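You operate a simulated robot arm through the tools that you are given. There is no shell and no other tool. Be economical: measure what you need, move in short steps, check, and stop when the job is done.

You run a simulated robot arm. Do the job below in one go: nothing can be reset, and whatever is moved stays where it is left.

## Task
Test the hoist brake with the bearing housing.
Fine: power switch on, creep speed; lift it a hand clear, see it hang still, set it back on the red stand, hook slack; power switch off. Where these are worked on the way, their far stop is far enough and under half their travel is too little: power switch.

Only the result counts: the job must be done as asked and must still hold three seconds after the hand-in. Knocking over, shifting, dropping, spilling or breaking anything else fails it.

## Robot
A 7-joint arm with a two-finger parallel gripper, fixed in place. Base frame: the origin is at the foot of the arm, x ahead of it, y to its left, z up. Readings come in m, rad, newtons and seconds.
With the tool pointing down near the work surface it reaches from about 0.34 to 0.46 m from the base axis. Its first joint turns from -1.152 to 1.152 rad. Payload 1.57 kg.
The tool frame sits at the grasp point between the pads (the TCP): z along the fingers, y along the line on which they close. The tips reach 0.03 m beyond it. The gripper opens to 0.11 m. The fingers are 0.024 m wide and 0.012 m thick; the gripper's body (0.048 by 0.112 m) begins 0.078 m behind the TCP.
Orientation is that of the tool frame in the base frame, as a unit quaternion [x, y, z, w]. With the fingers straight down and closing along the base's y, the tool's x points along the base's -x, its y along +y and its z along -z.

## Interface
- The arm moves only by the tool servo_tool. Its argument "deltas" is one flat list of numbers, 7 for each row, row after row: the shift along the tool's x, y, z in m, then the turn, a rotation vector about the tool's x, y, z in rad, then the finger opening in m, from 0 to 0.11. In form: [x, y, z, wx, wy, wz, claw, x, y, z, wx, wy, wz, claw, ...]. A call has 1 to 20 rows; each row is the pose to reach, as a shift and turn from the pose commanded when the call began, along the tool's axes at that moment. Rows are played at 5 a second. More than 0.05 m and 0.15 rad between two rows, or a gripper value outside its range, and nothing of the call is played. A pose out of reach is approached as far as the arm can. The call stops where the force on the tool passes 90 N (or 10 N more than at its start, if that is more) or the arm is blocked; 0.2 s more then pass. Each finger travels about 0.108 m/s and halts on what it meets, pressing with about 37 N; the grip force reading is that of the motor and also rises with nothing between the fingers. The clock runs only during rows and for 0.2 s after the last one: add rows that repeat a pose to give the fingers time. The reply holds the time, the measured pose of the TCP, the force on the tool along the base axes, the opening and the grip force, in the units named above and with some noise, with the torque about the TCP (base axes, N m) and any sound that the robot's microphone picked up.
- Cameras (640 x 400 px; columns grow to the right, rows downward): "scene" is fixed at [0.1588, -0.3802, 1.4153]; the picture's right is [0.85, -0.52, 0.00], its down [-0.24, -0.40, -0.88] and it looks along [0.46, 0.75, -0.47] (base axes); focal length 256 px, centre (320, 200). "wrist" rides on the gripper at [0.07, 0.016, -0.141] in the tool frame; the picture's right is [-0.23, 0.97, 0.00], its down [-0.86, -0.20, -0.48] and it looks along [-0.47, -0.11, 0.88] (tool axes); focal length 222 px, centre (320, 200). There is no depth. A picture from a camera that has moved, and an enlarged one, comes with that camera's place and axes in the base frame and with its lens.
- capture(camera): a new picture of that camera. No time passes.
- zoom(camera, box): a new picture of the part [left, top, right, bottom] of that camera's present view, enlarged. No time passes.
- hand_in(): hands the job in; it is judged then, once.

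Work in short steps. Places have to be worked out from the pictures, the camera data and where the tool is seen: move nearer, look again, correct. Check each grasp and each placing, and mend what went wrong. You have 120 turns and 68 pictures in all, those below and enlarged ones among them. Open the gripper and draw the arm clear of the work before you hand the job in, unless the task says otherwise; then end with one line.

The tools are called as name(argument=value, ...) on one line, values as JSON. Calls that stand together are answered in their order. servo_tool: Moves the arm, as the interface text tells. Its arguments: {"type":"object","properties":{"deltas":{"type":"array"}},"required":["deltas"]} The other tools are called the same way: capture (camera) takes a picture; zoom (camera, box) takes an enlarged picture of a part of a camera's view; hand_in () hands the job in.

At the start:

```text
t: 0.0
eef_pos: [0.2729, -0.1921, 1.2776]
orientation: [0.0, 1.0, 0.001, 0.0]
wrist_force: [0.1, -0.4, 0.0]
wrist_torque: [0.0, 0.04, 0.02]
opening: 0.11
finger_force: 0.0
```

scene: 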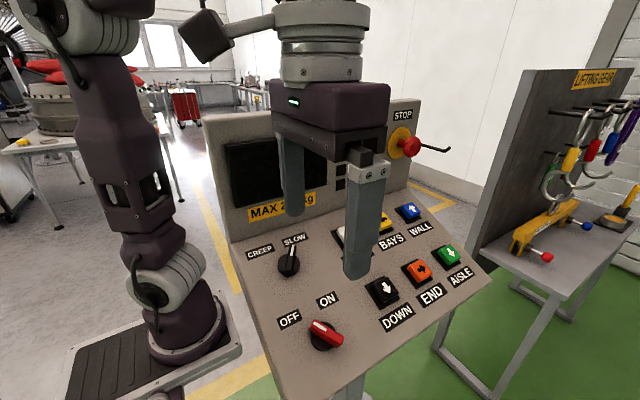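
wrist: 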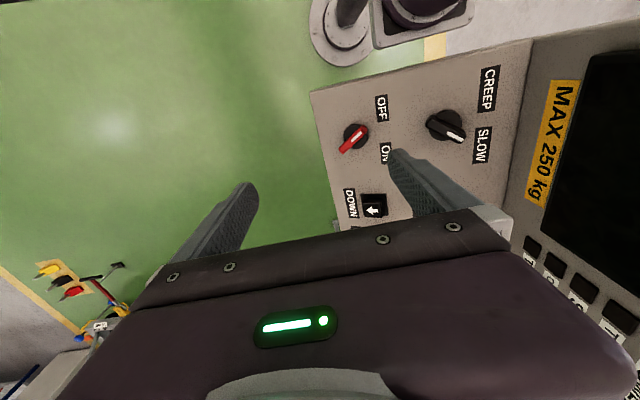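

I see a hoist control desk with OFF/ON and CREEP/SLOW knobs and push buttons. I'll zoom in on the details before moving.

zoom(camera="scene", box=[220, 180, 500, 355])

zoom(camera="scene", box=[0, 20, 240, 170])

zoom(camera="scene", box=[460, 60, 640, 280])

zoom(camera="wrist", box=[300, 40, 640, 340])

```text
2.29 times, centred on (360, 268) of scene
camera zoom: at [0.1588, -0.3802, 1.4153], right [0.85, -0.52, 0.0], down [-0.24, -0.4, -0.88], along [0.46, 0.75, -0.47], focal length 585 px, centre (229, 46)
```

zoom: 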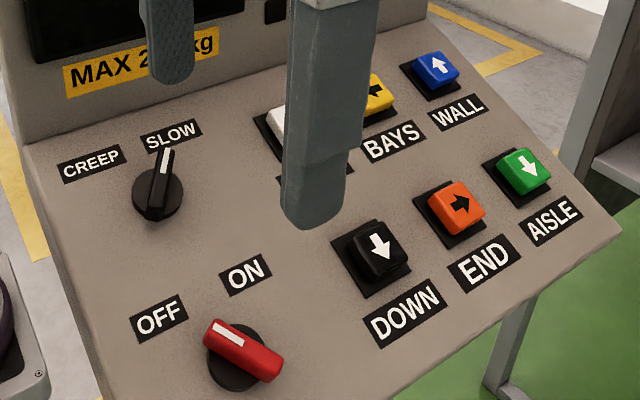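

```text
2.67 times, centred on (120, 95) of scene
camera zoom: at [0.1588, -0.3802, 1.4153], right [0.85, -0.52, 0.0], down [-0.24, -0.4, -0.88], along [0.46, 0.75, -0.47], focal length 682 px, centre (853, 480)
```

zoom: 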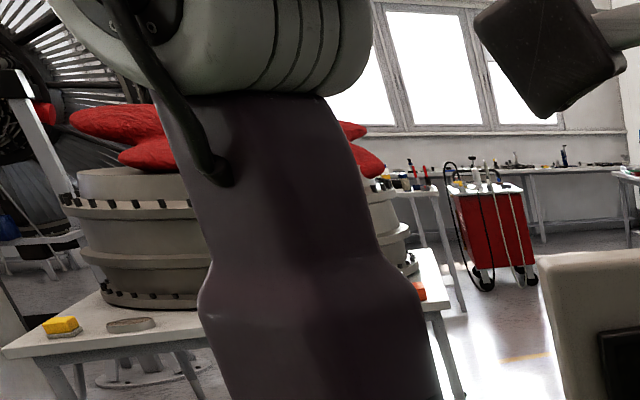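

```text
1.82 times, centred on (550, 170) of scene
camera zoom: at [0.1588, -0.3802, 1.4153], right [0.85, -0.52, 0.0], down [-0.24, -0.4, -0.88], along [0.46, 0.75, -0.47], focal length 465 px, centre (-98, 254)
```

zoom: 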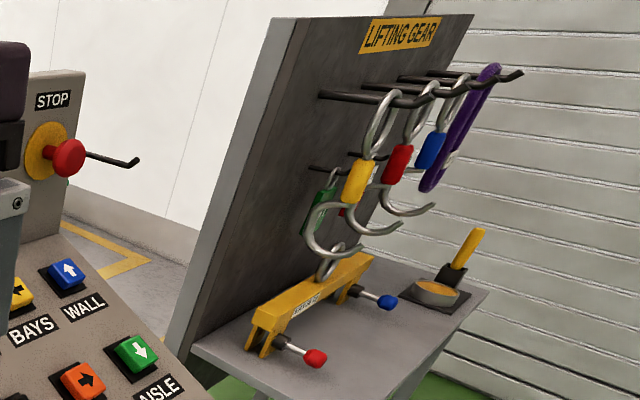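

```text
1.33 times, centred on (470, 190) of wrist
camera zoom: at [0.2042, -0.1768, 1.4192], right [0.23, 0.97, 0.0], down [0.86, -0.2, 0.48], along [0.47, -0.11, -0.88], focal length 296 px, centre (120, 213)
```

zoom: 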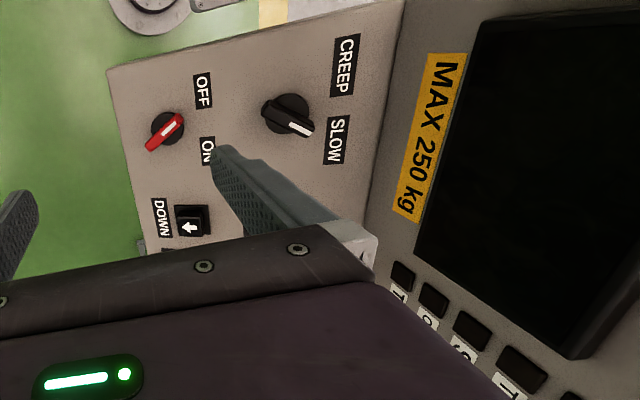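

The knobs triangulate to about (0.32,-0.13,0.97) for red and (0.32,0.01,1.04) for black, on a panel tilted about 24° with the front edge toward -y. I can't see the load or the hook yet, so I'll look closely at the upper part of the desk.

zoom(camera="wrist", box=[500, 220, 640, 400])

zoom(camera="scene", box=[200, 90, 460, 230])

zoom(camera="wrist", box=[0, 180, 180, 400])

```text
2.22 times, centred on (570, 310) of wrist
camera zoom: at [0.2042, -0.1768, 1.4192], right [0.23, 0.97, 0.0], down [0.86, -0.2, 0.48], along [0.47, -0.11, -0.88], focal length 494 px, centre (-236, -44)
```

zoom: 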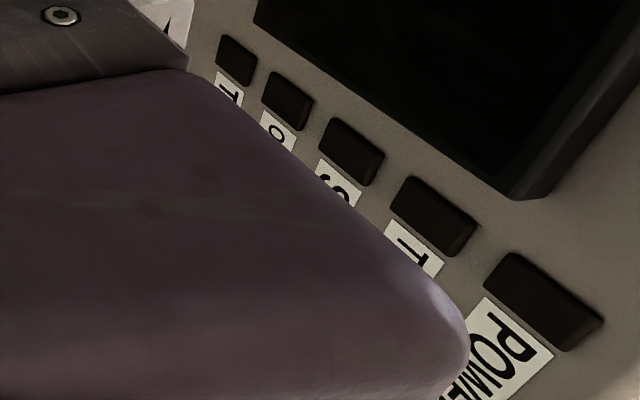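

```text
2.46 times, centred on (330, 160) of scene
camera zoom: at [0.1588, -0.3802, 1.4153], right [0.85, -0.52, 0.0], down [-0.24, -0.4, -0.88], along [0.46, 0.75, -0.47], focal length 630 px, centre (295, 298)
```

zoom: 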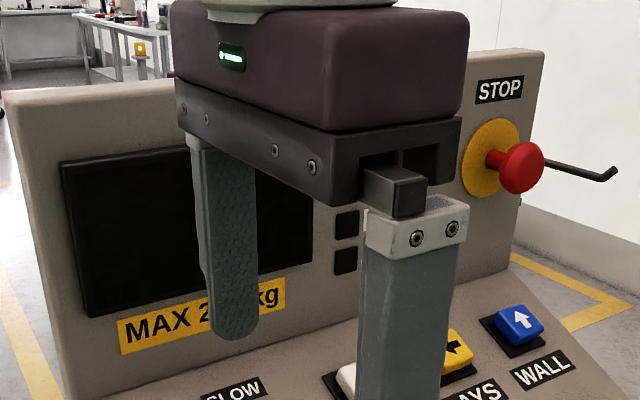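

```text
1.82 times, centred on (90, 290) of wrist
camera zoom: at [0.2042, -0.1768, 1.4192], right [0.23, 0.97, 0.0], down [0.86, -0.2, 0.48], along [0.47, -0.11, -0.88], focal length 404 px, centre (738, 36)
```

zoom: 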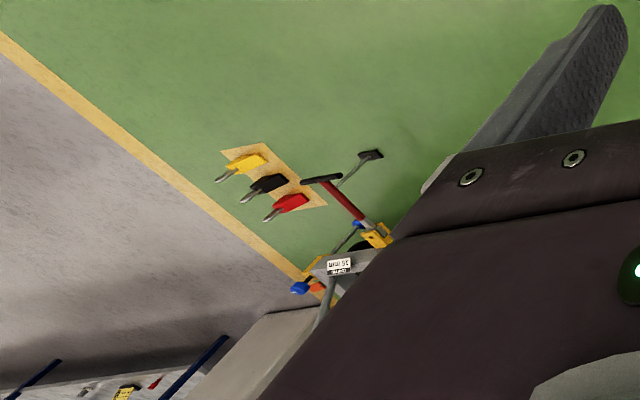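

The back panel has five lamps (one says POWER), and a workshop floor with stands lies toward +x/-y. I'll tilt the wrist camera up in free air to find the load.

servo_tool(deltas=[0, 0, 0, 0, -0.14, 0, 0.11, 0, 0, 0, 0, -0.28, 0, 0.11, 0, 0, 0, 0, -0.42, 0, 0.11, 0, 0, 0, 0, -0.56, 0, 0.11, 0, 0, 0, 0, -0.7, 0, 0.11, 0, 0, 0, 0, -0.7, 0, 0.11])

capture(camera="wrist")

```text
t: 1.4
eef_pos: [0.2749, -0.1917, 1.2786]
orientation: [0.0, 0.939, 0.0, 0.344]
wrist_force: [0.3, -0.3, 1.4]
wrist_torque: [0.01, 0.01, -0.02]
opening: 0.1099
finger_force: 0.0
```

```text
58 pictures are left
camera wrist: at [0.1297, -0.177, 1.3411], right [0.17, 0.97, 0.15], down [0.34, -0.2, 0.92], along [0.92, -0.11, -0.37], focal length 222 px, centre (320, 200)
```

wrist: 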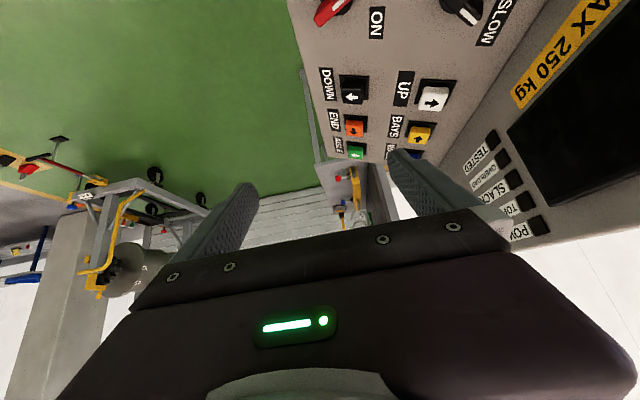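

The lamps read TESTED, OVERLOAD, SLACK, TOP and POWER. There is equipment toward -y, so I'll swing the camera that way.

servo_tool(deltas=[0, 0, 0, 0.09, 0, 0.107, 0.11, 0, 0, 0, 0.18, 0, 0.214, 0.11, 0, 0, 0, 0.27, 0, 0.321, 0.11, 0, 0, 0, 0.36, 0, 0.428, 0.11, 0, 0, 0, 0.45, 0, 0.535, 0.11, 0, 0, 0, 0.54, 0, 0.642, 0.11, 0, 0, 0, 0.63, 0, 0.749, 0.11, 0, 0, 0, 0.63, 0, 0.749, 0.11])

capture(camera="wrist")

```text
t: 3.2
eef_pos: [0.2735, -0.1909, 1.2778]
orientation: [0.442, 0.829, -0.161, 0.303]
wrist_force: [-1.0, -0.6, -0.3]
wrist_torque: [0.04, 0.0, 0.01]
opening: 0.1099
finger_force: 0.0
```

```text
57 pictures are left
camera wrist: at [0.2067, -0.063, 1.3409], right [0.91, 0.4, 0.15], down [0.03, -0.4, 0.92], along [0.42, -0.83, -0.37], focal length 222 px, centre (320, 200)
```

wrist: 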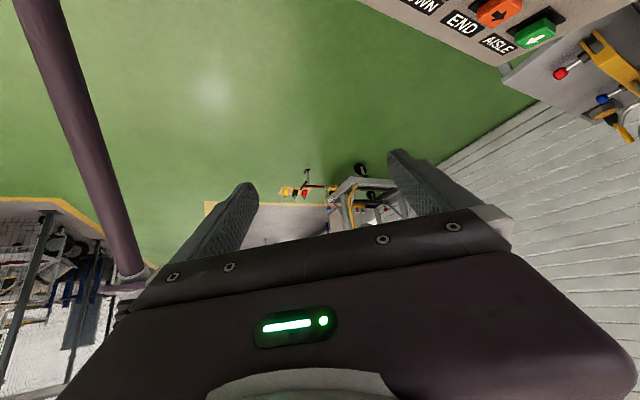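

There's a trolley, a purple post and racks here, but no load yet. I'll swing further round toward -x.

servo_tool(deltas=[0, 0, 0, 0.09, 0, 0.107, 0.11, 0, 0, 0, 0.18, 0, 0.214, 0.11, 0, 0, 0, 0.27, 0, 0.321, 0.11, 0, 0, 0, 0.36, 0, 0.428, 0.11, 0, 0, 0, 0.45, 0, 0.535, 0.11, 0, 0, 0, 0.54, 0, 0.642, 0.11, 0, 0, 0, 0.63, 0, 0.749, 0.11, 0, 0, 0, 0.63, 0, 0.749, 0.11])

capture(camera="wrist")

capture(camera="scene")

```text
t: 5.0
eef_pos: [0.2742, -0.191, 1.2781]
orientation: [0.78, 0.524, -0.284, 0.192]
wrist_force: [-1.1, -0.3, -0.7]
wrist_torque: [0.0, -0.01, -0.04]
opening: 0.11
finger_force: 0.0
```

```text
56 pictures are left
camera wrist: at [0.3436, -0.065, 1.341], right [0.84, -0.53, 0.15], down [-0.32, -0.24, 0.92], along [-0.45, -0.81, -0.37], focal length 222 px, centre (320, 200)
```

wrist: 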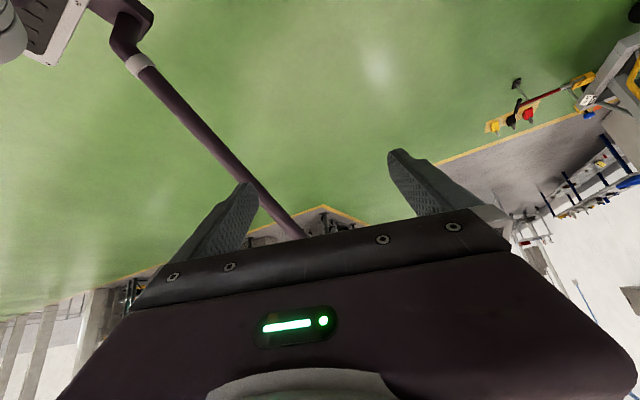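

```text
55 pictures are left
```

scene: 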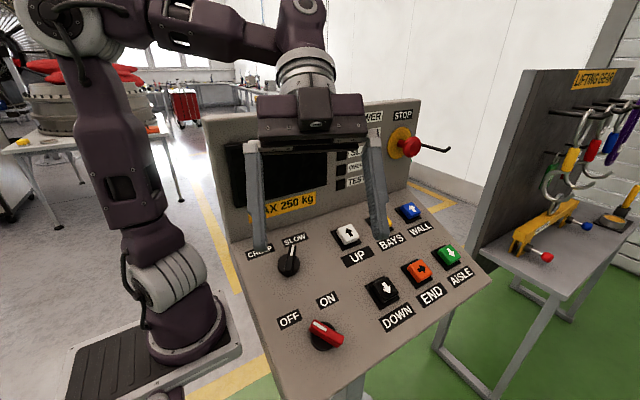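

The hoist isn't in view, and its state will probably show on the monitor or lamps once powered. I'll orient the gripper for the red knob: yaw back to about 45° first, in free air.

servo_tool(deltas=[0, 0, 0, -0.094, 0, -0.112, 0.11, 0, 0, 0, -0.189, 0, -0.224, 0.11, 0, 0, 0, -0.283, 0, -0.336, 0.11, 0, 0, 0, -0.378, 0, -0.449, 0.11, 0, 0, 0, -0.472, 0, -0.561, 0.11, 0, 0, 0, -0.566, 0, -0.673, 0.11, 0, 0, 0, -0.661, 0, -0.785, 0.11, 0, 0, 0, -0.755, 0, -0.897, 0.11])

servo_tool(deltas=[0, 0, 0, 0, 0.14, 0, 0.11, 0, 0, 0, 0, 0.28, 0, 0.11, 0, 0, 0, 0, 0.42, 0, 0.11, 0, 0, 0, 0, 0.56, 0, 0.11, 0, 0, 0, 0, 0.7, 0, 0.11])

servo_tool(deltas=[0, 0, 0, -0.1, 0.1, 0, 0.11, 0, 0, 0, -0.2, 0.2, 0, 0.11, 0, 0, 0, -0.301, 0.301, 0, 0.11, 0, 0, 0, -0.301, 0.301, 0, 0.11])

capture(camera="wrist")

```text
t: 6.8
eef_pos: [0.2735, -0.1916, 1.2775]
orientation: [0.359, 0.868, -0.13, 0.317]
wrist_force: [-0.1, 0.1, 0.4]
wrist_torque: [0.01, -0.05, 0.07]
opening: 0.1101
finger_force: 0.1
```

```text
t: 8.0
eef_pos: [0.274, -0.1916, 1.2775]
orientation: [0.382, 0.924, 0.0, -0.001]
wrist_force: [-0.6, -0.4, 0.6]
wrist_torque: [-0.03, -0.01, -0.04]
opening: 0.1098
finger_force: 0.0
```

```text
t: 9.0
eef_pos: [0.2745, -0.1921, 1.2758]
orientation: [0.375, 0.908, 0.174, -0.072]
wrist_force: [-0.2, -0.6, 0.7]
wrist_torque: [0.01, -0.01, 0.02]
opening: 0.1103
finger_force: 0.1
```

```text
54 pictures are left
camera wrist: at [0.2355, -0.1884, 1.4308], right [0.85, 0.49, 0.2], down [0.46, -0.87, 0.17], along [0.25, -0.05, -0.97], focal length 222 px, centre (320, 200)
```

wrist: 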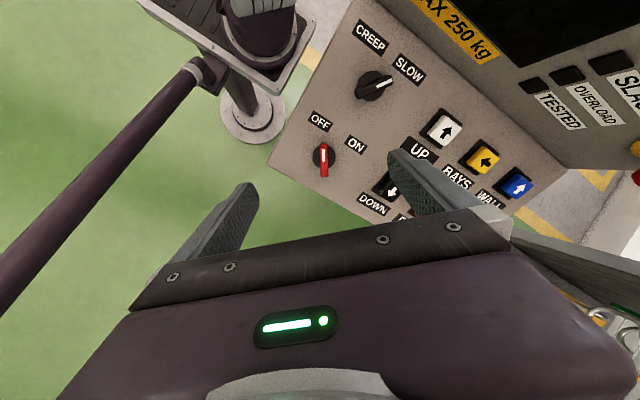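

The orientation is nearly right. I'll zoom in on the knobs to get their centre and bar angle.

zoom(camera="wrist", box=[280, 50, 440, 220])

zoom(camera="scene", box=[260, 220, 400, 370])

```text
2.35 times, centred on (360, 135) of wrist
camera zoom: at [0.2355, -0.1884, 1.4308], right [0.85, 0.49, 0.2], down [0.46, -0.87, 0.17], along [0.25, -0.05, -0.97], focal length 523 px, centre (226, 353)
```

zoom: 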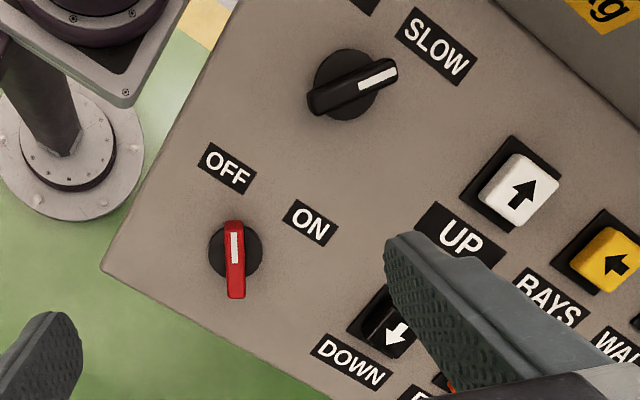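

```text
2.67 times, centred on (330, 295) of scene
camera zoom: at [0.1588, -0.3803, 1.4153], right [0.85, -0.52, 0.0], down [-0.24, -0.4, -0.88], along [0.46, 0.75, -0.47], focal length 682 px, centre (293, -53)
```

zoom: 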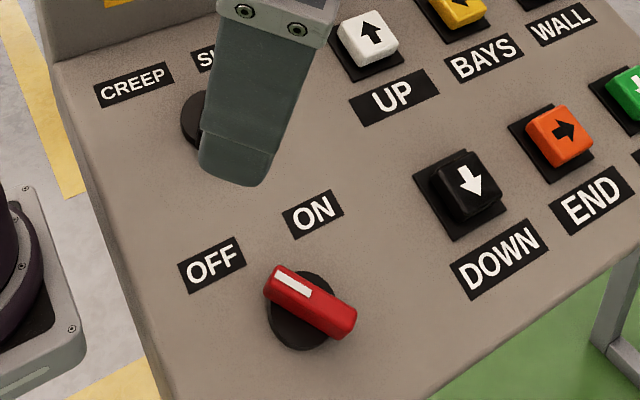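

The red bar centres near (0.321,-0.136,0.982) and is about 36° left of "up". I'll hover about 8 cm above it along the panel normal with the fingers half closed.

servo_tool(deltas=[-0.0138, -0.0028, 0.0351, 0, 0, 0.023, 0.1, -0.0275, -0.0056, 0.0703, 0, 0, 0.047, 0.08, -0.0413, -0.0084, 0.1054, 0, 0, 0.07, 0.06, -0.055, -0.0112, 0.1405, 0, 0, 0.093, 0.06, -0.0688, -0.014, 0.1757, 0, 0, 0.117, 0.06, -0.0826, -0.0168, 0.2108, 0, 0, 0.14, 0.06, -0.0826, -0.0168, 0.2108, 0, 0, 0.14, 0.06])

capture(camera="wrist")

capture(camera="scene")

```text
t: 10.6
eef_pos: [0.3199, -0.1683, 1.053]
orientation: [0.436, 0.875, 0.19, -0.095]
wrist_force: [0.0, -0.3, 0.9]
wrist_torque: [0.02, -0.01, -0.01]
opening: 0.0601
finger_force: 0.0
```

```text
51 pictures are left
camera wrist: at [0.2913, -0.1677, 1.2098], right [0.91, 0.37, 0.17], down [0.35, -0.93, 0.1], along [0.19, -0.04, -0.98], focal length 222 px, centre (320, 200)
```

wrist: 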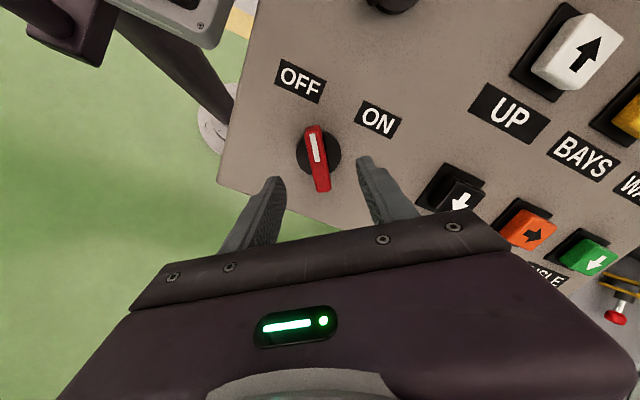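

```text
50 pictures are left
```

scene: 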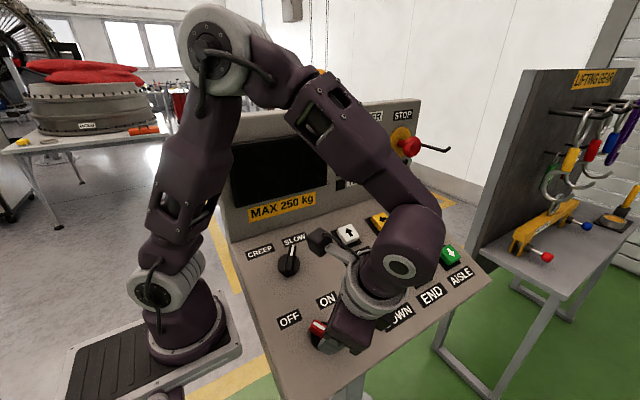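

Hover is good, with the bar between the fingers. I'll descend 4.5 cm along the normal with a small correction, then look again.

servo_tool(deltas=[-0.0015, -0.002, 0.022, 0, 0, 0.04, 0.06, -0.003, -0.0035, 0.045, 0, 0, 0.08, 0.06, -0.003, -0.0035, 0.045, 0, 0, 0.08, 0.06])

zoom(camera="wrist", box=[200, 60, 440, 230])

zoom(camera="scene", box=[260, 270, 400, 370])

```text
t: 11.4
eef_pos: [0.3182, -0.154, 1.012]
orientation: [0.471, 0.857, 0.185, -0.102]
wrist_force: [-0.4, 0.1, -0.2]
wrist_torque: [0.05, 0.0, -0.02]
opening: 0.06
finger_force: 0.0
```

```text
2.35 times, centred on (320, 145) of wrist
camera zoom: at [0.2961, -0.1511, 1.1697], right [0.94, 0.3, 0.14], down [0.29, -0.95, 0.09], along [0.16, -0.05, -0.99], focal length 523 px, centre (320, 329)
```

zoom: 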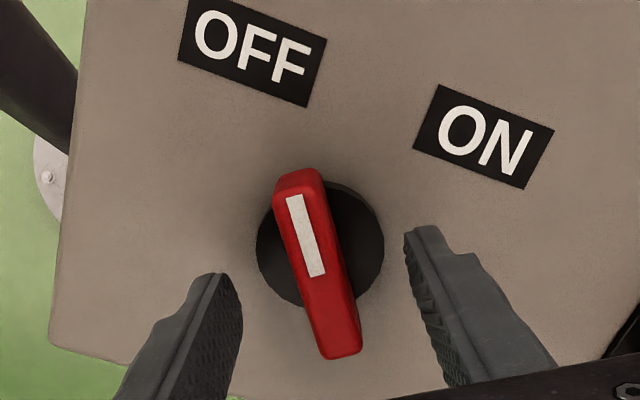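

```text
4.00 times, centred on (330, 320) of scene
camera zoom: at [0.1588, -0.3802, 1.4153], right [0.85, -0.52, 0.0], down [-0.24, -0.4, -0.88], along [0.46, 0.75, -0.47], focal length 1023 px, centre (280, -280)
```

zoom: 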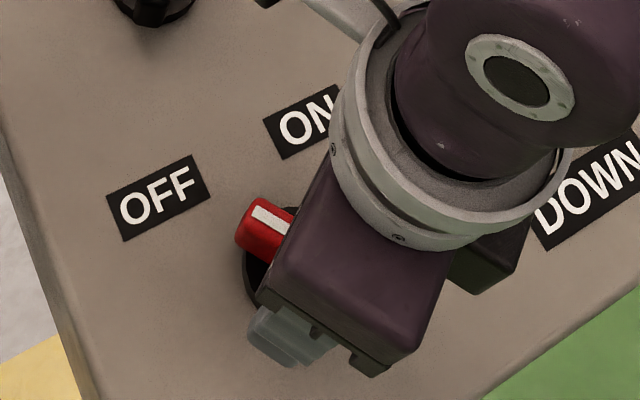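

The bar is centred and aligned between the fingertips. I'll descend 1.7 cm and close on it.

servo_tool(deltas=[-0.001, 0, 0.009, 0, 0, 0, 0.06, -0.001, 0, 0.018, 0, 0, 0, 0.06, -0.001, 0, 0.018, 0, 0, 0, 0.06])

servo_tool(deltas=[0, 0, 0, 0, 0, 0, 0.03, 0, 0, 0, 0, 0, 0, 0.0, 0, 0, 0, 0, 0, 0, 0.0])

zoom(camera="wrist", box=[200, 60, 440, 230])

```text
t: 12.2
eef_pos: [0.3197, -0.1469, 0.997]
orientation: [0.471, 0.856, 0.185, -0.101]
wrist_force: [0.6, -0.7, -0.5]
wrist_torque: [-0.01, 0.03, 0.02]
opening: 0.0597
finger_force: 0.0
```

```text
t: 13.0
eef_pos: [0.3207, -0.1458, 0.9957]
orientation: [0.471, 0.856, 0.186, -0.101]
wrist_force: [12.7, 4.8, 3.7]
wrist_torque: [-0.53, 0.52, 0.26]
opening: 0.0161
finger_force: 31.4
```

```text
2.35 times, centred on (320, 145) of wrist
camera zoom: at [0.2972, -0.1441, 1.154], right [0.94, 0.3, 0.14], down [0.29, -0.95, 0.09], along [0.16, -0.05, -0.99], focal length 523 px, centre (320, 329)
```

zoom: 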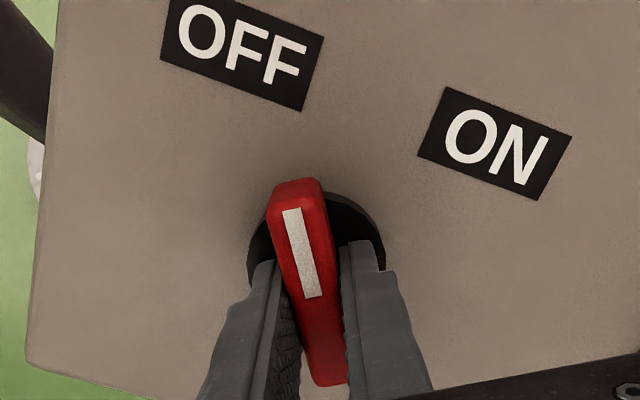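

The grip is good with opening 0.016. I'll turn clockwise about the tool z (toward ON) in small steps, watching the torque.

servo_tool(deltas=[0, 0.001, 0, 0, 0, 0.12, 0.0, 0, 0.001, 0, 0, 0, 0.24, 0.0, 0, 0.001, 0, 0, 0, 0.36, 0.0, 0, 0.001, 0, 0, 0, 0.48, 0.0])

```text
t: 14.0
eef_pos: [0.319, -0.1466, 0.9964]
orientation: [0.661, 0.719, 0.155, -0.146]
wrist_force: [-28.4, 5.5, -23.5]
wrist_torque: [0.06, -0.67, -0.14]
opening: 0.0163
finger_force: 31.5
```

It's turning (about 27° so far) with some side load. I'll relieve the side load and continue.

servo_tool(deltas=[0, -0.002, 0.001, 0, 0, 0.1, 0.0, 0, -0.002, 0.001, 0, 0, 0.2, 0.0, 0, -0.002, 0.001, 0, 0, 0.3, 0.0, 0, -0.002, 0.001, 0, 0, 0.4, 0.0])

zoom(camera="wrist", box=[200, 60, 440, 230])

```text
t: 15.0
eef_pos: [0.3172, -0.1473, 0.9962]
orientation: [0.791, 0.574, 0.124, -0.172]
wrist_force: [-31.4, 6.0, 27.0]
wrist_torque: [-0.15, -0.4, -0.08]
opening: 0.016
finger_force: 31.8
```

```text
2.35 times, centred on (320, 145) of wrist
camera zoom: at [0.3542, -0.1506, 1.1511], right [0.86, -0.47, -0.22], down [-0.45, -0.88, 0.12], along [-0.25, -0.01, -0.97], focal length 523 px, centre (320, 329)
```

zoom: 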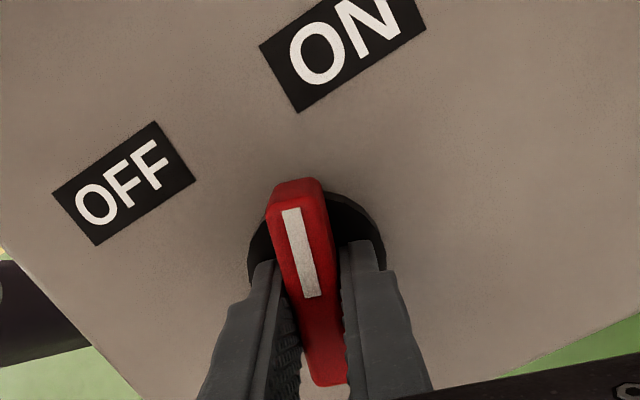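

The pointer is nearly at ON with no click yet. I'll continue to the stop with another relief shift.

servo_tool(deltas=[0, -0.002, -0.0007, 0, 0, 0.1, 0.0, 0, -0.002, -0.0007, 0, 0, 0.2, 0.0, 0, -0.002, -0.0007, 0, 0, 0.3, 0.0])

zoom(camera="wrist", box=[200, 60, 440, 230])

capture(camera="scene")

```text
t: 15.8
eef_pos: [0.3158, -0.1466, 0.9971]
orientation: [0.867, 0.451, 0.098, -0.189]
wrist_force: [-21.3, 8.0, 14.3]
wrist_torque: [0.33, -1.1, 0.22]
opening: 0.0159
finger_force: 31.6
```

```text
2.35 times, centred on (320, 145) of wrist
camera zoom: at [0.3692, -0.1623, 1.1456], right [0.67, -0.68, -0.31], down [-0.66, -0.73, 0.19], along [-0.36, 0.07, -0.93], focal length 523 px, centre (320, 329)
```

zoom: 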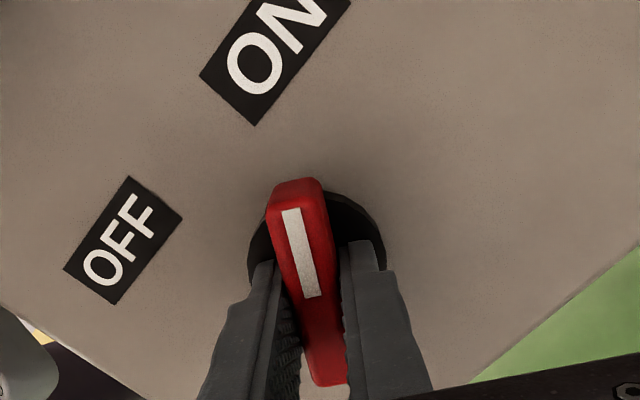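

```text
44 pictures are left
```

scene: 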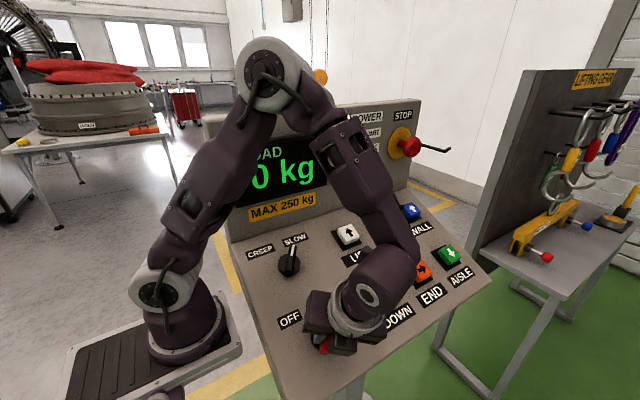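

The display is on ("LOAD 0 kg"). I'll nudge a bit further to make sure the knob is at its stop, then release.

servo_tool(deltas=[0, -0.001, -0.0005, 0, 0, 0.1, 0.0, 0, -0.001, -0.0005, 0, 0, 0.2, 0.0])

zoom(camera="wrist", box=[200, 60, 440, 230])

```text
t: 16.4
eef_pos: [0.3148, -0.1454, 0.996]
orientation: [0.908, 0.361, 0.078, -0.196]
wrist_force: [-24.2, 8.4, -12.3]
wrist_torque: [-0.38, -0.99, 0.87]
opening: 0.0213
finger_force: 34.3
```

```text
2.35 times, centred on (320, 145) of wrist
camera zoom: at [0.378, -0.1723, 1.1411], right [0.5, -0.79, -0.36], down [-0.76, -0.6, 0.25], along [-0.41, 0.14, -0.9], focal length 523 px, centre (320, 329)
```

zoom: 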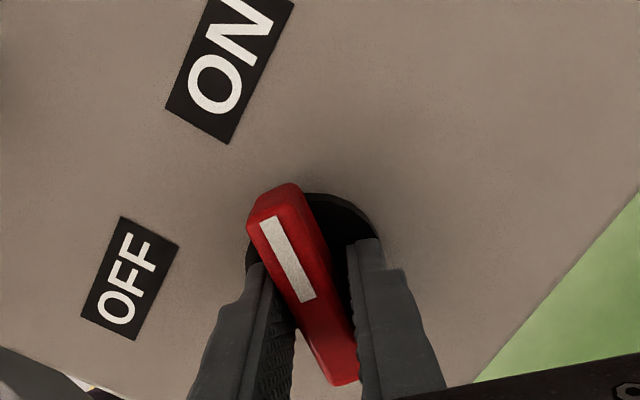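

The knob is at its stop and the bar now slips in the grip. I'll open and retreat along the normal.

servo_tool(deltas=[0, 0, 0, 0, 0, 0, 0.06, 0, 0, 0, 0, 0, 0, 0.06, 0, 0, -0.045, 0, 0, -0.14, 0.06, 0, 0, -0.09, 0, 0, -0.28, 0.06, 0, 0, -0.13, 0, 0, -0.42, 0.06, 0, 0, -0.17, 0, 0, -0.56, 0.06])

capture(camera="wrist")

capture(camera="scene")

```text
t: 17.8
eef_pos: [0.3145, -0.2135, 1.1549]
orientation: [0.773, 0.599, 0.129, -0.167]
wrist_force: [0.4, 0.8, 0.2]
wrist_torque: [0.0, 0.0, 0.0]
opening: 0.0601
finger_force: 0.0
```

```text
42 pictures are left
camera wrist: at [0.3483, -0.2155, 1.3102], right [0.89, -0.42, -0.19], down [-0.41, -0.91, 0.11], along [-0.22, -0.02, -0.97], focal length 222 px, centre (320, 200)
```

wrist: 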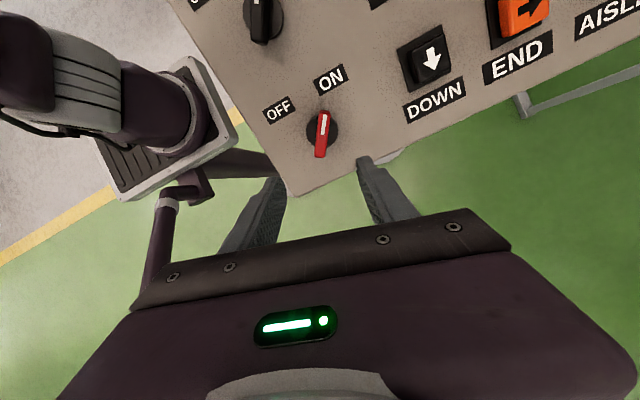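

```text
41 pictures are left
```

scene: 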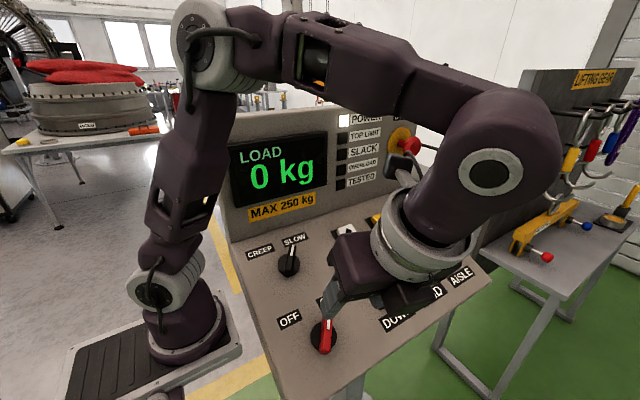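

Power is confirmed: the POWER lamp is on and the load reads 0 kg. Next is the speed knob, which points to SLOW, so I'll hover above it with the tool turned to match.

servo_tool(deltas=[0.03, -0.0067, 0.01, 0, 0, 0.07, 0.06, 0.06, -0.0134, 0.03, 0, 0, 0.14, 0.06, 0.09, -0.02, 0.055, 0, 0, 0.21, 0.06, 0.12, -0.0268, 0.085, 0, 0, 0.28, 0.06, 0.148, -0.0335, 0.115, 0, 0, 0.36, 0.06, 0.148, -0.0335, 0.115, 0, 0, 0.36, 0.06])

capture(camera="wrist")

capture(camera="scene")

```text
t: 19.2
eef_pos: [0.3183, -0.0286, 1.1091]
orientation: [0.868, 0.45, 0.097, -0.188]
wrist_force: [-0.1, -1.1, 0.1]
wrist_torque: [0.0, 0.0, -0.03]
opening: 0.06
finger_force: 0.0
```

```text
40 pictures are left
camera wrist: at [0.3727, -0.044, 1.2569], right [0.66, -0.68, -0.31], down [-0.66, -0.73, 0.19], along [-0.36, 0.07, -0.93], focal length 222 px, centre (320, 200)
```

wrist: 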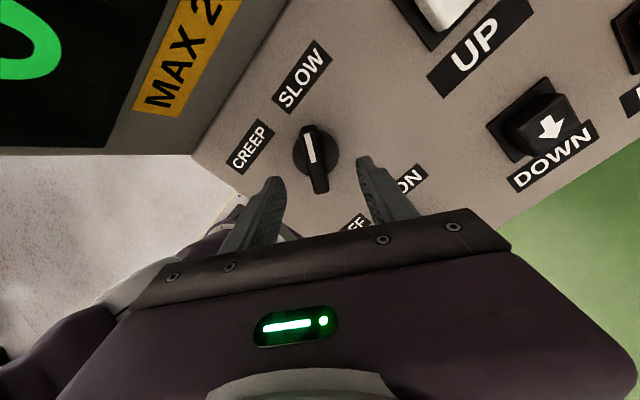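

```text
39 pictures are left
```

scene: 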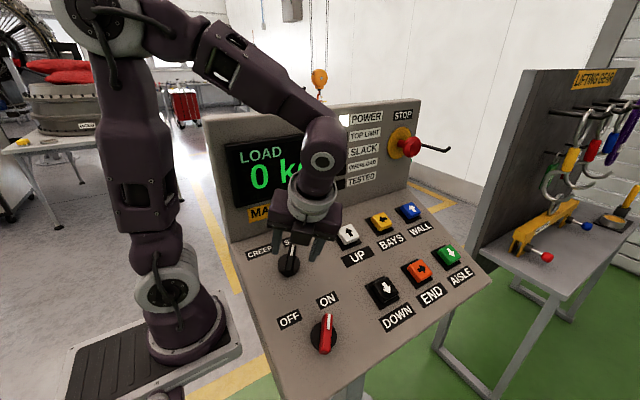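

There's a chain hoist with an orange hook block behind the desk. I'll zoom in on it, and on the knob.

zoom(camera="scene", box=[260, 0, 380, 130])

servo_tool(deltas=[-0.001, -0.001, 0.022, 0, 0, 0, 0.06, -0.002, -0.002, 0.042, 0, 0, 0, 0.06, -0.002, -0.002, 0.042, 0, 0, 0, 0.06])

zoom(camera="wrist", box=[200, 60, 440, 230])

```text
3.08 times, centred on (320, 65) of scene
camera zoom: at [0.1588, -0.3802, 1.4153], right [0.85, -0.52, 0.0], down [-0.24, -0.4, -0.88], along [0.46, 0.75, -0.47], focal length 787 px, centre (320, 615)
```

zoom: 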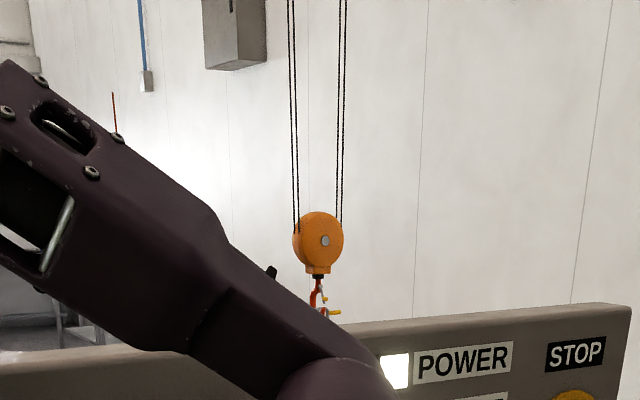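

```text
t: 20.0
eef_pos: [0.3161, -0.0127, 1.0696]
orientation: [0.867, 0.45, 0.098, -0.187]
wrist_force: [0.2, 0.4, -0.3]
wrist_torque: [0.0, 0.0, 0.0]
opening: 0.0598
finger_force: 0.0
```

```text
2.35 times, centred on (320, 145) of wrist
camera zoom: at [0.3702, -0.0293, 1.2188], right [0.67, -0.68, -0.31], down [-0.66, -0.73, 0.19], along [-0.36, 0.07, -0.93], focal length 523 px, centre (320, 329)
```

zoom: 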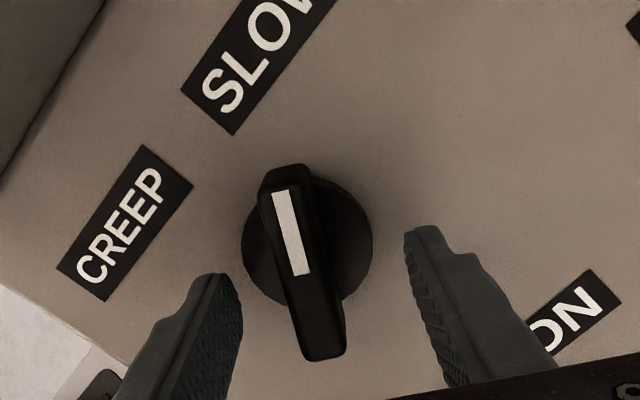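

The hook hangs behind the desk. The knob bar sits about 3 mm to -y of the finger midline, so I'll correct that, descend 1.1 cm and grip.

servo_tool(deltas=[0, -0.003, 0.005, 0, 0, 0, 0.06, 0, -0.003, 0.011, 0, 0, 0, 0.06, 0, -0.003, 0.011, 0, 0, 0, 0.03, 0, -0.003, 0.011, 0, 0, 0, 0.0, 0, -0.003, 0.011, 0, 0, 0, 0.0])

```text
t: 21.2
eef_pos: [0.3146, -0.0065, 1.0608]
orientation: [0.867, 0.451, 0.097, -0.188]
wrist_force: [-10.9, 6.4, 4.5]
wrist_torque: [-0.23, -0.87, 0.09]
opening: 0.016
finger_force: 31.8
```

Gripped. From the red turn, the pivot sits about 5 mm along tool +x from the TCP, so I'll turn counter-clockwise about that pivot, halfway first.

servo_tool(deltas=[0, 0.0006, 0, 0, 0, -0.12, 0, 0.0001, 0.0011, 0, 0, 0, -0.24, 0, 0.0003, 0.0017, 0, 0, 0, -0.36, 0, 0.0005, 0.0022, 0, 0, 0, -0.48, 0, 0.0008, 0.0027, 0, 0, 0, -0.6, 0])

```text
t: 22.4
eef_pos: [0.3177, -0.0083, 1.0619]
orientation: [0.695, 0.687, 0.149, -0.151]
wrist_force: [-9.8, 4.1, -23.6]
wrist_torque: [-0.18, 0.03, 0.05]
opening: 0.0159
finger_force: 31.6
```

Going smoothly. I'll continue to the CREEP stop.

servo_tool(deltas=[0, 0.0006, 0.0005, 0, 0, -0.12, 0, 0.0001, 0.0011, 0.0005, 0, 0, -0.24, 0, 0.0003, 0.0017, 0.0005, 0, 0, -0.36, 0, 0.0005, 0.0022, 0.0005, 0, 0, -0.48, 0, 0.0008, 0.0027, 0.0005, 0, 0, -0.6, 0, 0.001, 0.003, 0.0005, 0, 0, -0.7, 0])

zoom(camera="wrist", box=[200, 60, 440, 230])

```text
t: 23.8
eef_pos: [0.3221, -0.0082, 1.0626]
orientation: [0.419, 0.883, 0.193, -0.088]
wrist_force: [15.9, 13.4, 24.0]
wrist_torque: [0.39, 1.14, -0.43]
opening: 0.0177
finger_force: 32.1
```

```text
2.35 times, centred on (320, 145) of wrist
camera zoom: at [0.2904, -0.0089, 1.2177], right [0.9, 0.4, 0.19], down [0.39, -0.92, 0.11], along [0.22, -0.03, -0.98], focal length 523 px, centre (320, 329)
```

zoom: 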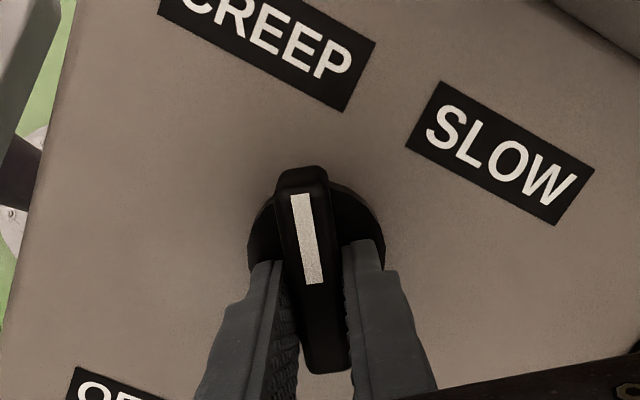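

The knob is at the CREEP stop. I'll open and retreat 10 cm.

servo_tool(deltas=[0, 0, 0, 0, 0, 0, 0.06, 0, 0, 0, 0, 0, 0, 0.06, 0, 0, -0.045, 0, 0, 0, 0.06, 0, 0, -0.09, 0, 0, 0, 0.03, 0, 0, -0.12, 0, 0, 0, 0.0, 0, 0, -0.12, 0, 0, 0, 0.0])

capture(camera="wrist")

zoom(camera="scene", box=[220, 100, 500, 340])

```text
t: 25.2
eef_pos: [0.3205, -0.057, 1.1705]
orientation: [0.418, 0.884, 0.191, -0.09]
wrist_force: [0.2, 0.1, 0.6]
wrist_torque: [-0.02, 0.0, -0.04]
opening: 0.0
finger_force: 21.4
```

```text
35 pictures are left
camera wrist: at [0.2893, -0.0583, 1.3266], right [0.9, 0.4, 0.18], down [0.39, -0.92, 0.11], along [0.21, -0.03, -0.98], focal length 222 px, centre (320, 200)
```

wrist: 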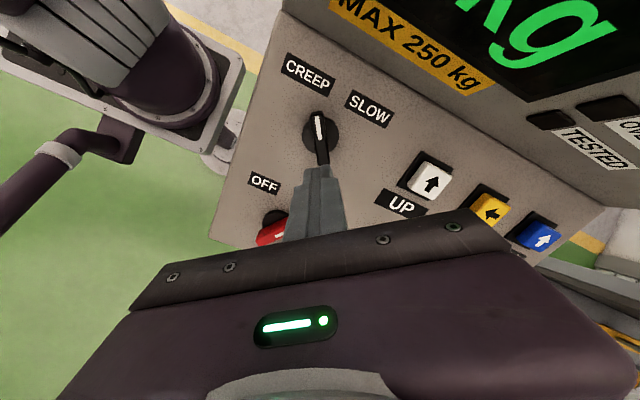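

```text
1.67 times, centred on (360, 220) of scene
camera zoom: at [0.1588, -0.3802, 1.4153], right [0.85, -0.52, 0.0], down [-0.24, -0.4, -0.88], along [0.46, 0.75, -0.47], focal length 426 px, centre (253, 167)
```

zoom: 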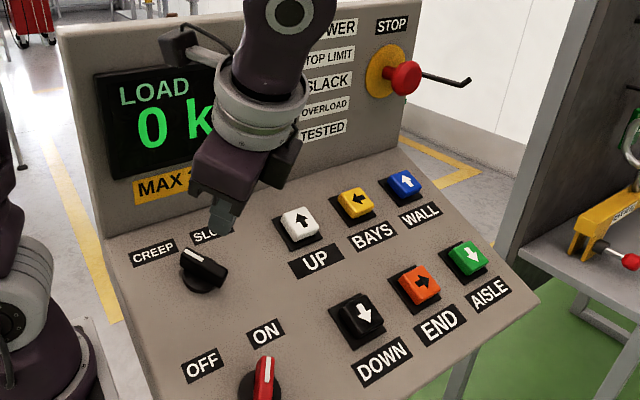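

UP button top is about (0.482,0.018,1.054) and DOWN about (0.483,-0.118,0.992). Before lifting I want to see the load, so I'll raise the tool and yaw the camera to look over the desk toward +y.

servo_tool(deltas=[0.003, 0.0025, -0.04, 0, 0, -0.13, 0, 0.006, 0.005, -0.08, 0, 0, -0.26, 0, 0.009, 0.0075, -0.12, 0, 0, -0.39, 0, 0.012, 0.01, -0.16, 0, 0, -0.52, 0, 0.015, 0.012, -0.2, 0, 0, -0.65, 0, 0.0171, 0.014, -0.2425, 0, 0, -0.78, 0, 0.0171, 0.014, -0.2425, 0, 0, -0.92, 0, 0.0171, 0.014, -0.2425, 0, 0, -1.06, 0, 0.0171, 0.014, -0.2425, 0, 0, -1.2, 0, 0.0171, 0.014, -0.2425, 0, 0, -1.34, 0, 0.0171, 0.014, -0.2425, 0, 0, -1.48, 0, 0.0171, 0.014, -0.2425, 0, 0, -1.62, 0, 0.0171, 0.014, -0.2425, 0, 0, -1.76, 0, 0.0171, 0.014, -0.2425, 0, 0, -1.9, 0, 0.0171, 0.014, -0.2425, 0, 0, -2.04, 0, 0.0171, 0.014, -0.2425, 0, 0, -2.18, 0, 0.0171, 0.014, -0.2425, 0, 0, -2.32, 0, 0.0171, 0.014, -0.2425, 0, 0, -2.45, 0])

capture(camera="wrist")

```text
t: 29.0
eef_pos: [0.391, -0.0281, 1.3414]
orientation: [-0.69, 0.692, 0.15, 0.15]
wrist_force: [0.7, -0.3, -0.9]
wrist_torque: [0.03, 0.0, 0.0]
opening: 0.0001
finger_force: 21.0
out of reach, approached as far as the arm can: row 4, 5, 6, 7, 8, 9, 10, 11, 12, 13, 14, 15, 16, 17, 18
```

```text
33 pictures are left
camera wrist: at [0.3742, -0.151, 1.4412], right [-0.97, 0.21, 0.09], down [0.2, 0.58, 0.79], along [0.11, 0.79, -0.61], focal length 222 px, centre (320, 200)
```

wrist: 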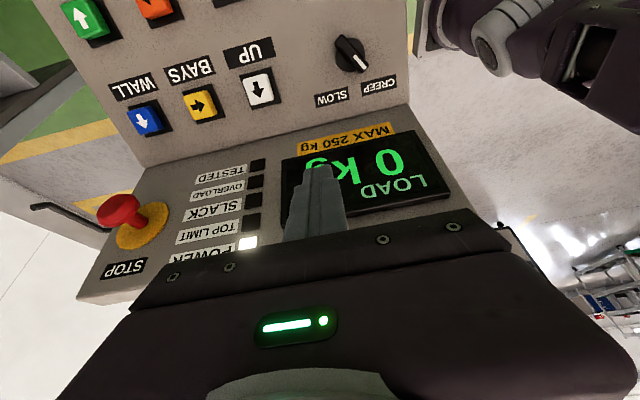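

Only the POWER lamp is lit; SLACK is dark with 0 kg. The load is likely behind the right side of the desk, so I'll tilt the camera up to look over it.

servo_tool(deltas=[0, 0, 0, 0, -0.13, 0, 0, 0, 0, 0, 0, -0.26, 0, 0, 0, 0, 0, 0, -0.39, 0, 0, 0, 0, 0, 0, -0.52, 0, 0])

capture(camera="wrist")

```text
t: 30.0
eef_pos: [0.3913, -0.0228, 1.3407]
orientation: [-0.627, 0.631, 0.322, 0.324]
wrist_force: [-0.9, -0.3, 0.3]
wrist_torque: [0.02, -0.02, -0.02]
opening: 0.0002
finger_force: 21.4
out of reach, approached as far as the arm can: row 2, 3, 4
```

```text
32 pictures are left
camera wrist: at [0.3743, -0.1802, 1.3665], right [-0.97, 0.14, 0.19], down [0.2, 0.11, 0.97], along [0.11, 0.98, -0.13], focal length 222 px, centre (320, 200)
```

wrist: 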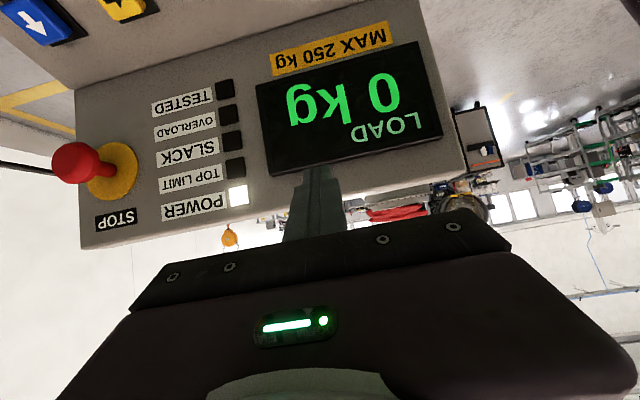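

The hook is at roughly (1.8,2.4,1.26) and the housing is hidden behind the desk top. I'll raise the camera and pull toward -x for reach.

servo_tool(deltas=[-0.025, 0.02, -0.018, 0, 0, 0, 0, -0.05, 0.04, -0.036, 0, 0, 0, 0, -0.075, 0.06, -0.054, 0, 0, 0, 0, -0.1, 0.08, -0.072, 0, 0, 0, 0, -0.125, 0.1, -0.09, 0, 0, 0, 0])

capture(camera="wrist")

```text
t: 31.2
eef_pos: [0.3975, 0.0185, 1.4195]
orientation: [-0.628, 0.631, 0.322, 0.322]
wrist_force: [-0.1, 0.4, -0.4]
wrist_torque: [-0.03, -0.01, 0.02]
opening: 0.0002
finger_force: 21.7
out of reach, approached as far as the arm can: row 1, 2, 3, 4, 5
```

```text
31 pictures are left
camera wrist: at [0.3811, -0.1389, 1.4453], right [-0.97, 0.14, 0.19], down [0.2, 0.11, 0.97], along [0.11, 0.98, -0.14], focal length 222 px, centre (320, 200)
```

wrist: 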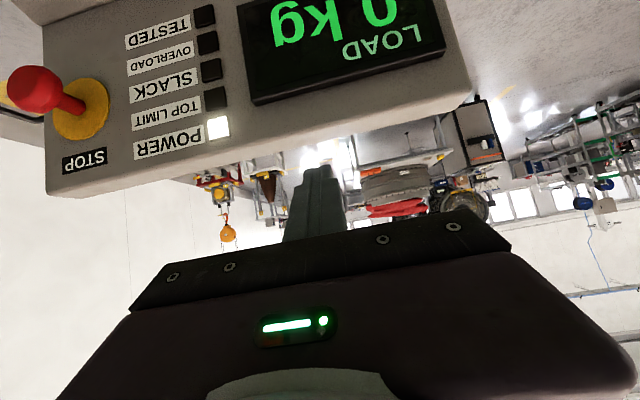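

Now the area below the hook is visible. I'll zoom in on it.

zoom(camera="wrist", box=[170, 130, 310, 250])

```text
3.33 times, centred on (240, 190) of wrist
camera zoom: at [0.3811, -0.1389, 1.4453], right [-0.97, 0.14, 0.19], down [0.2, 0.11, 0.97], along [0.11, 0.98, -0.14], focal length 740 px, centre (587, 233)
```

zoom: 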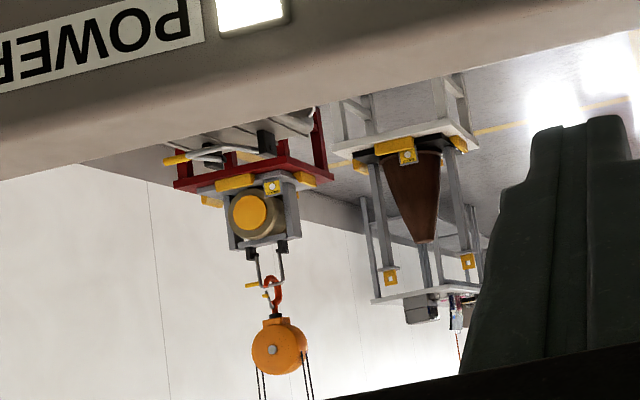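

The housing (grey block, orange cap) is on the red stand, with the orange hook in its bail. I'll move back and re-tilt the tool normal to the panel, heading for a hover over UP.

servo_tool(deltas=[0.032, -0.0106, -0.0014, 0, 0.13, 0, 0, 0.0635, -0.0212, -0.0028, 0, 0.26, 0, 0, 0.095, -0.032, -0.004, 0, 0.39, 0, 0, 0.127, -0.0425, -0.0055, 0, 0.52, 0, 0, 0.127, -0.0425, -0.0055, 0, 0.52, 0, 0])

```text
t: 32.4
eef_pos: [0.4388, -0.0588, 1.3215]
orientation: [-0.69, 0.692, 0.149, 0.149]
wrist_force: [0.4, 0.7, 0.0]
wrist_torque: [-0.03, -0.02, 0.03]
opening: 0.0
finger_force: 21.6
out of reach, approached as far as the arm can: row 2, 3
```

Now on target orientation. I'll descend to the hover above UP.

servo_tool(deltas=[0.0081, -0.0086, 0.0393, 0, 0, 0, 0, 0.0163, -0.0172, 0.0785, 0, 0, 0, 0, 0.0244, -0.0258, 0.1178, 0, 0, 0, 0, 0.0326, -0.0344, 0.157, 0, 0, 0, 0, 0.0407, -0.043, 0.1963, 0, 0, 0, 0, 0.0407, -0.043, 0.1963, 0, 0, 0, 0])

capture(camera="wrist")

capture(camera="scene")

```text
t: 33.8
eef_pos: [0.4815, -0.0175, 1.1245]
orientation: [-0.689, 0.693, 0.149, 0.149]
wrist_force: [0.2, -0.2, -0.3]
wrist_torque: [0.0, -0.02, -0.01]
opening: 0.0002
finger_force: 21.5
```

```text
29 pictures are left
camera wrist: at [0.4657, -0.1407, 1.2248], right [-0.97, 0.21, 0.1], down [0.2, 0.58, 0.79], along [0.11, 0.79, -0.61], focal length 222 px, centre (320, 200)
```

wrist: 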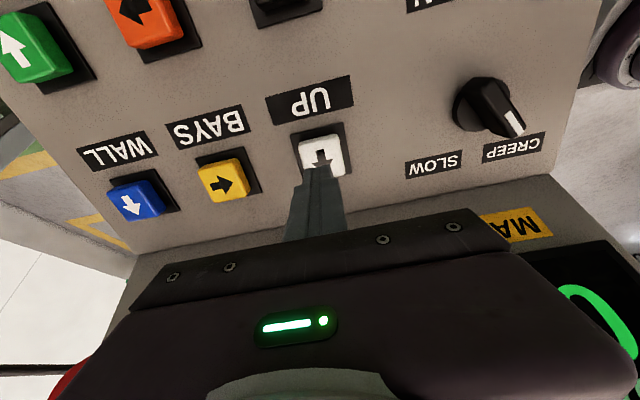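

```text
28 pictures are left
```

scene: 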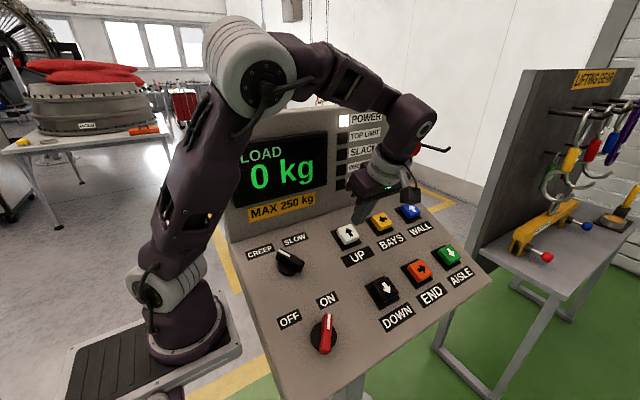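

The finger is aligned over UP. I'll descend and press gently while watching force and sound; time pauses between calls, so I can check mid-press.

servo_tool(deltas=[0, 0, 0.025, 0, 0, 0, 0, 0, 0, 0.045, 0, 0, 0, 0, 0, 0, 0.052, 0, 0, 0, 0])

```text
t: 34.6
eef_pos: [0.4843, 0.0037, 1.0791]
orientation: [-0.689, 0.693, 0.149, 0.149]
wrist_force: [-2.0, -0.6, 4.9]
wrist_torque: [0.04, 0.06, 0.0]
opening: 0.0001
finger_force: 20.9
```

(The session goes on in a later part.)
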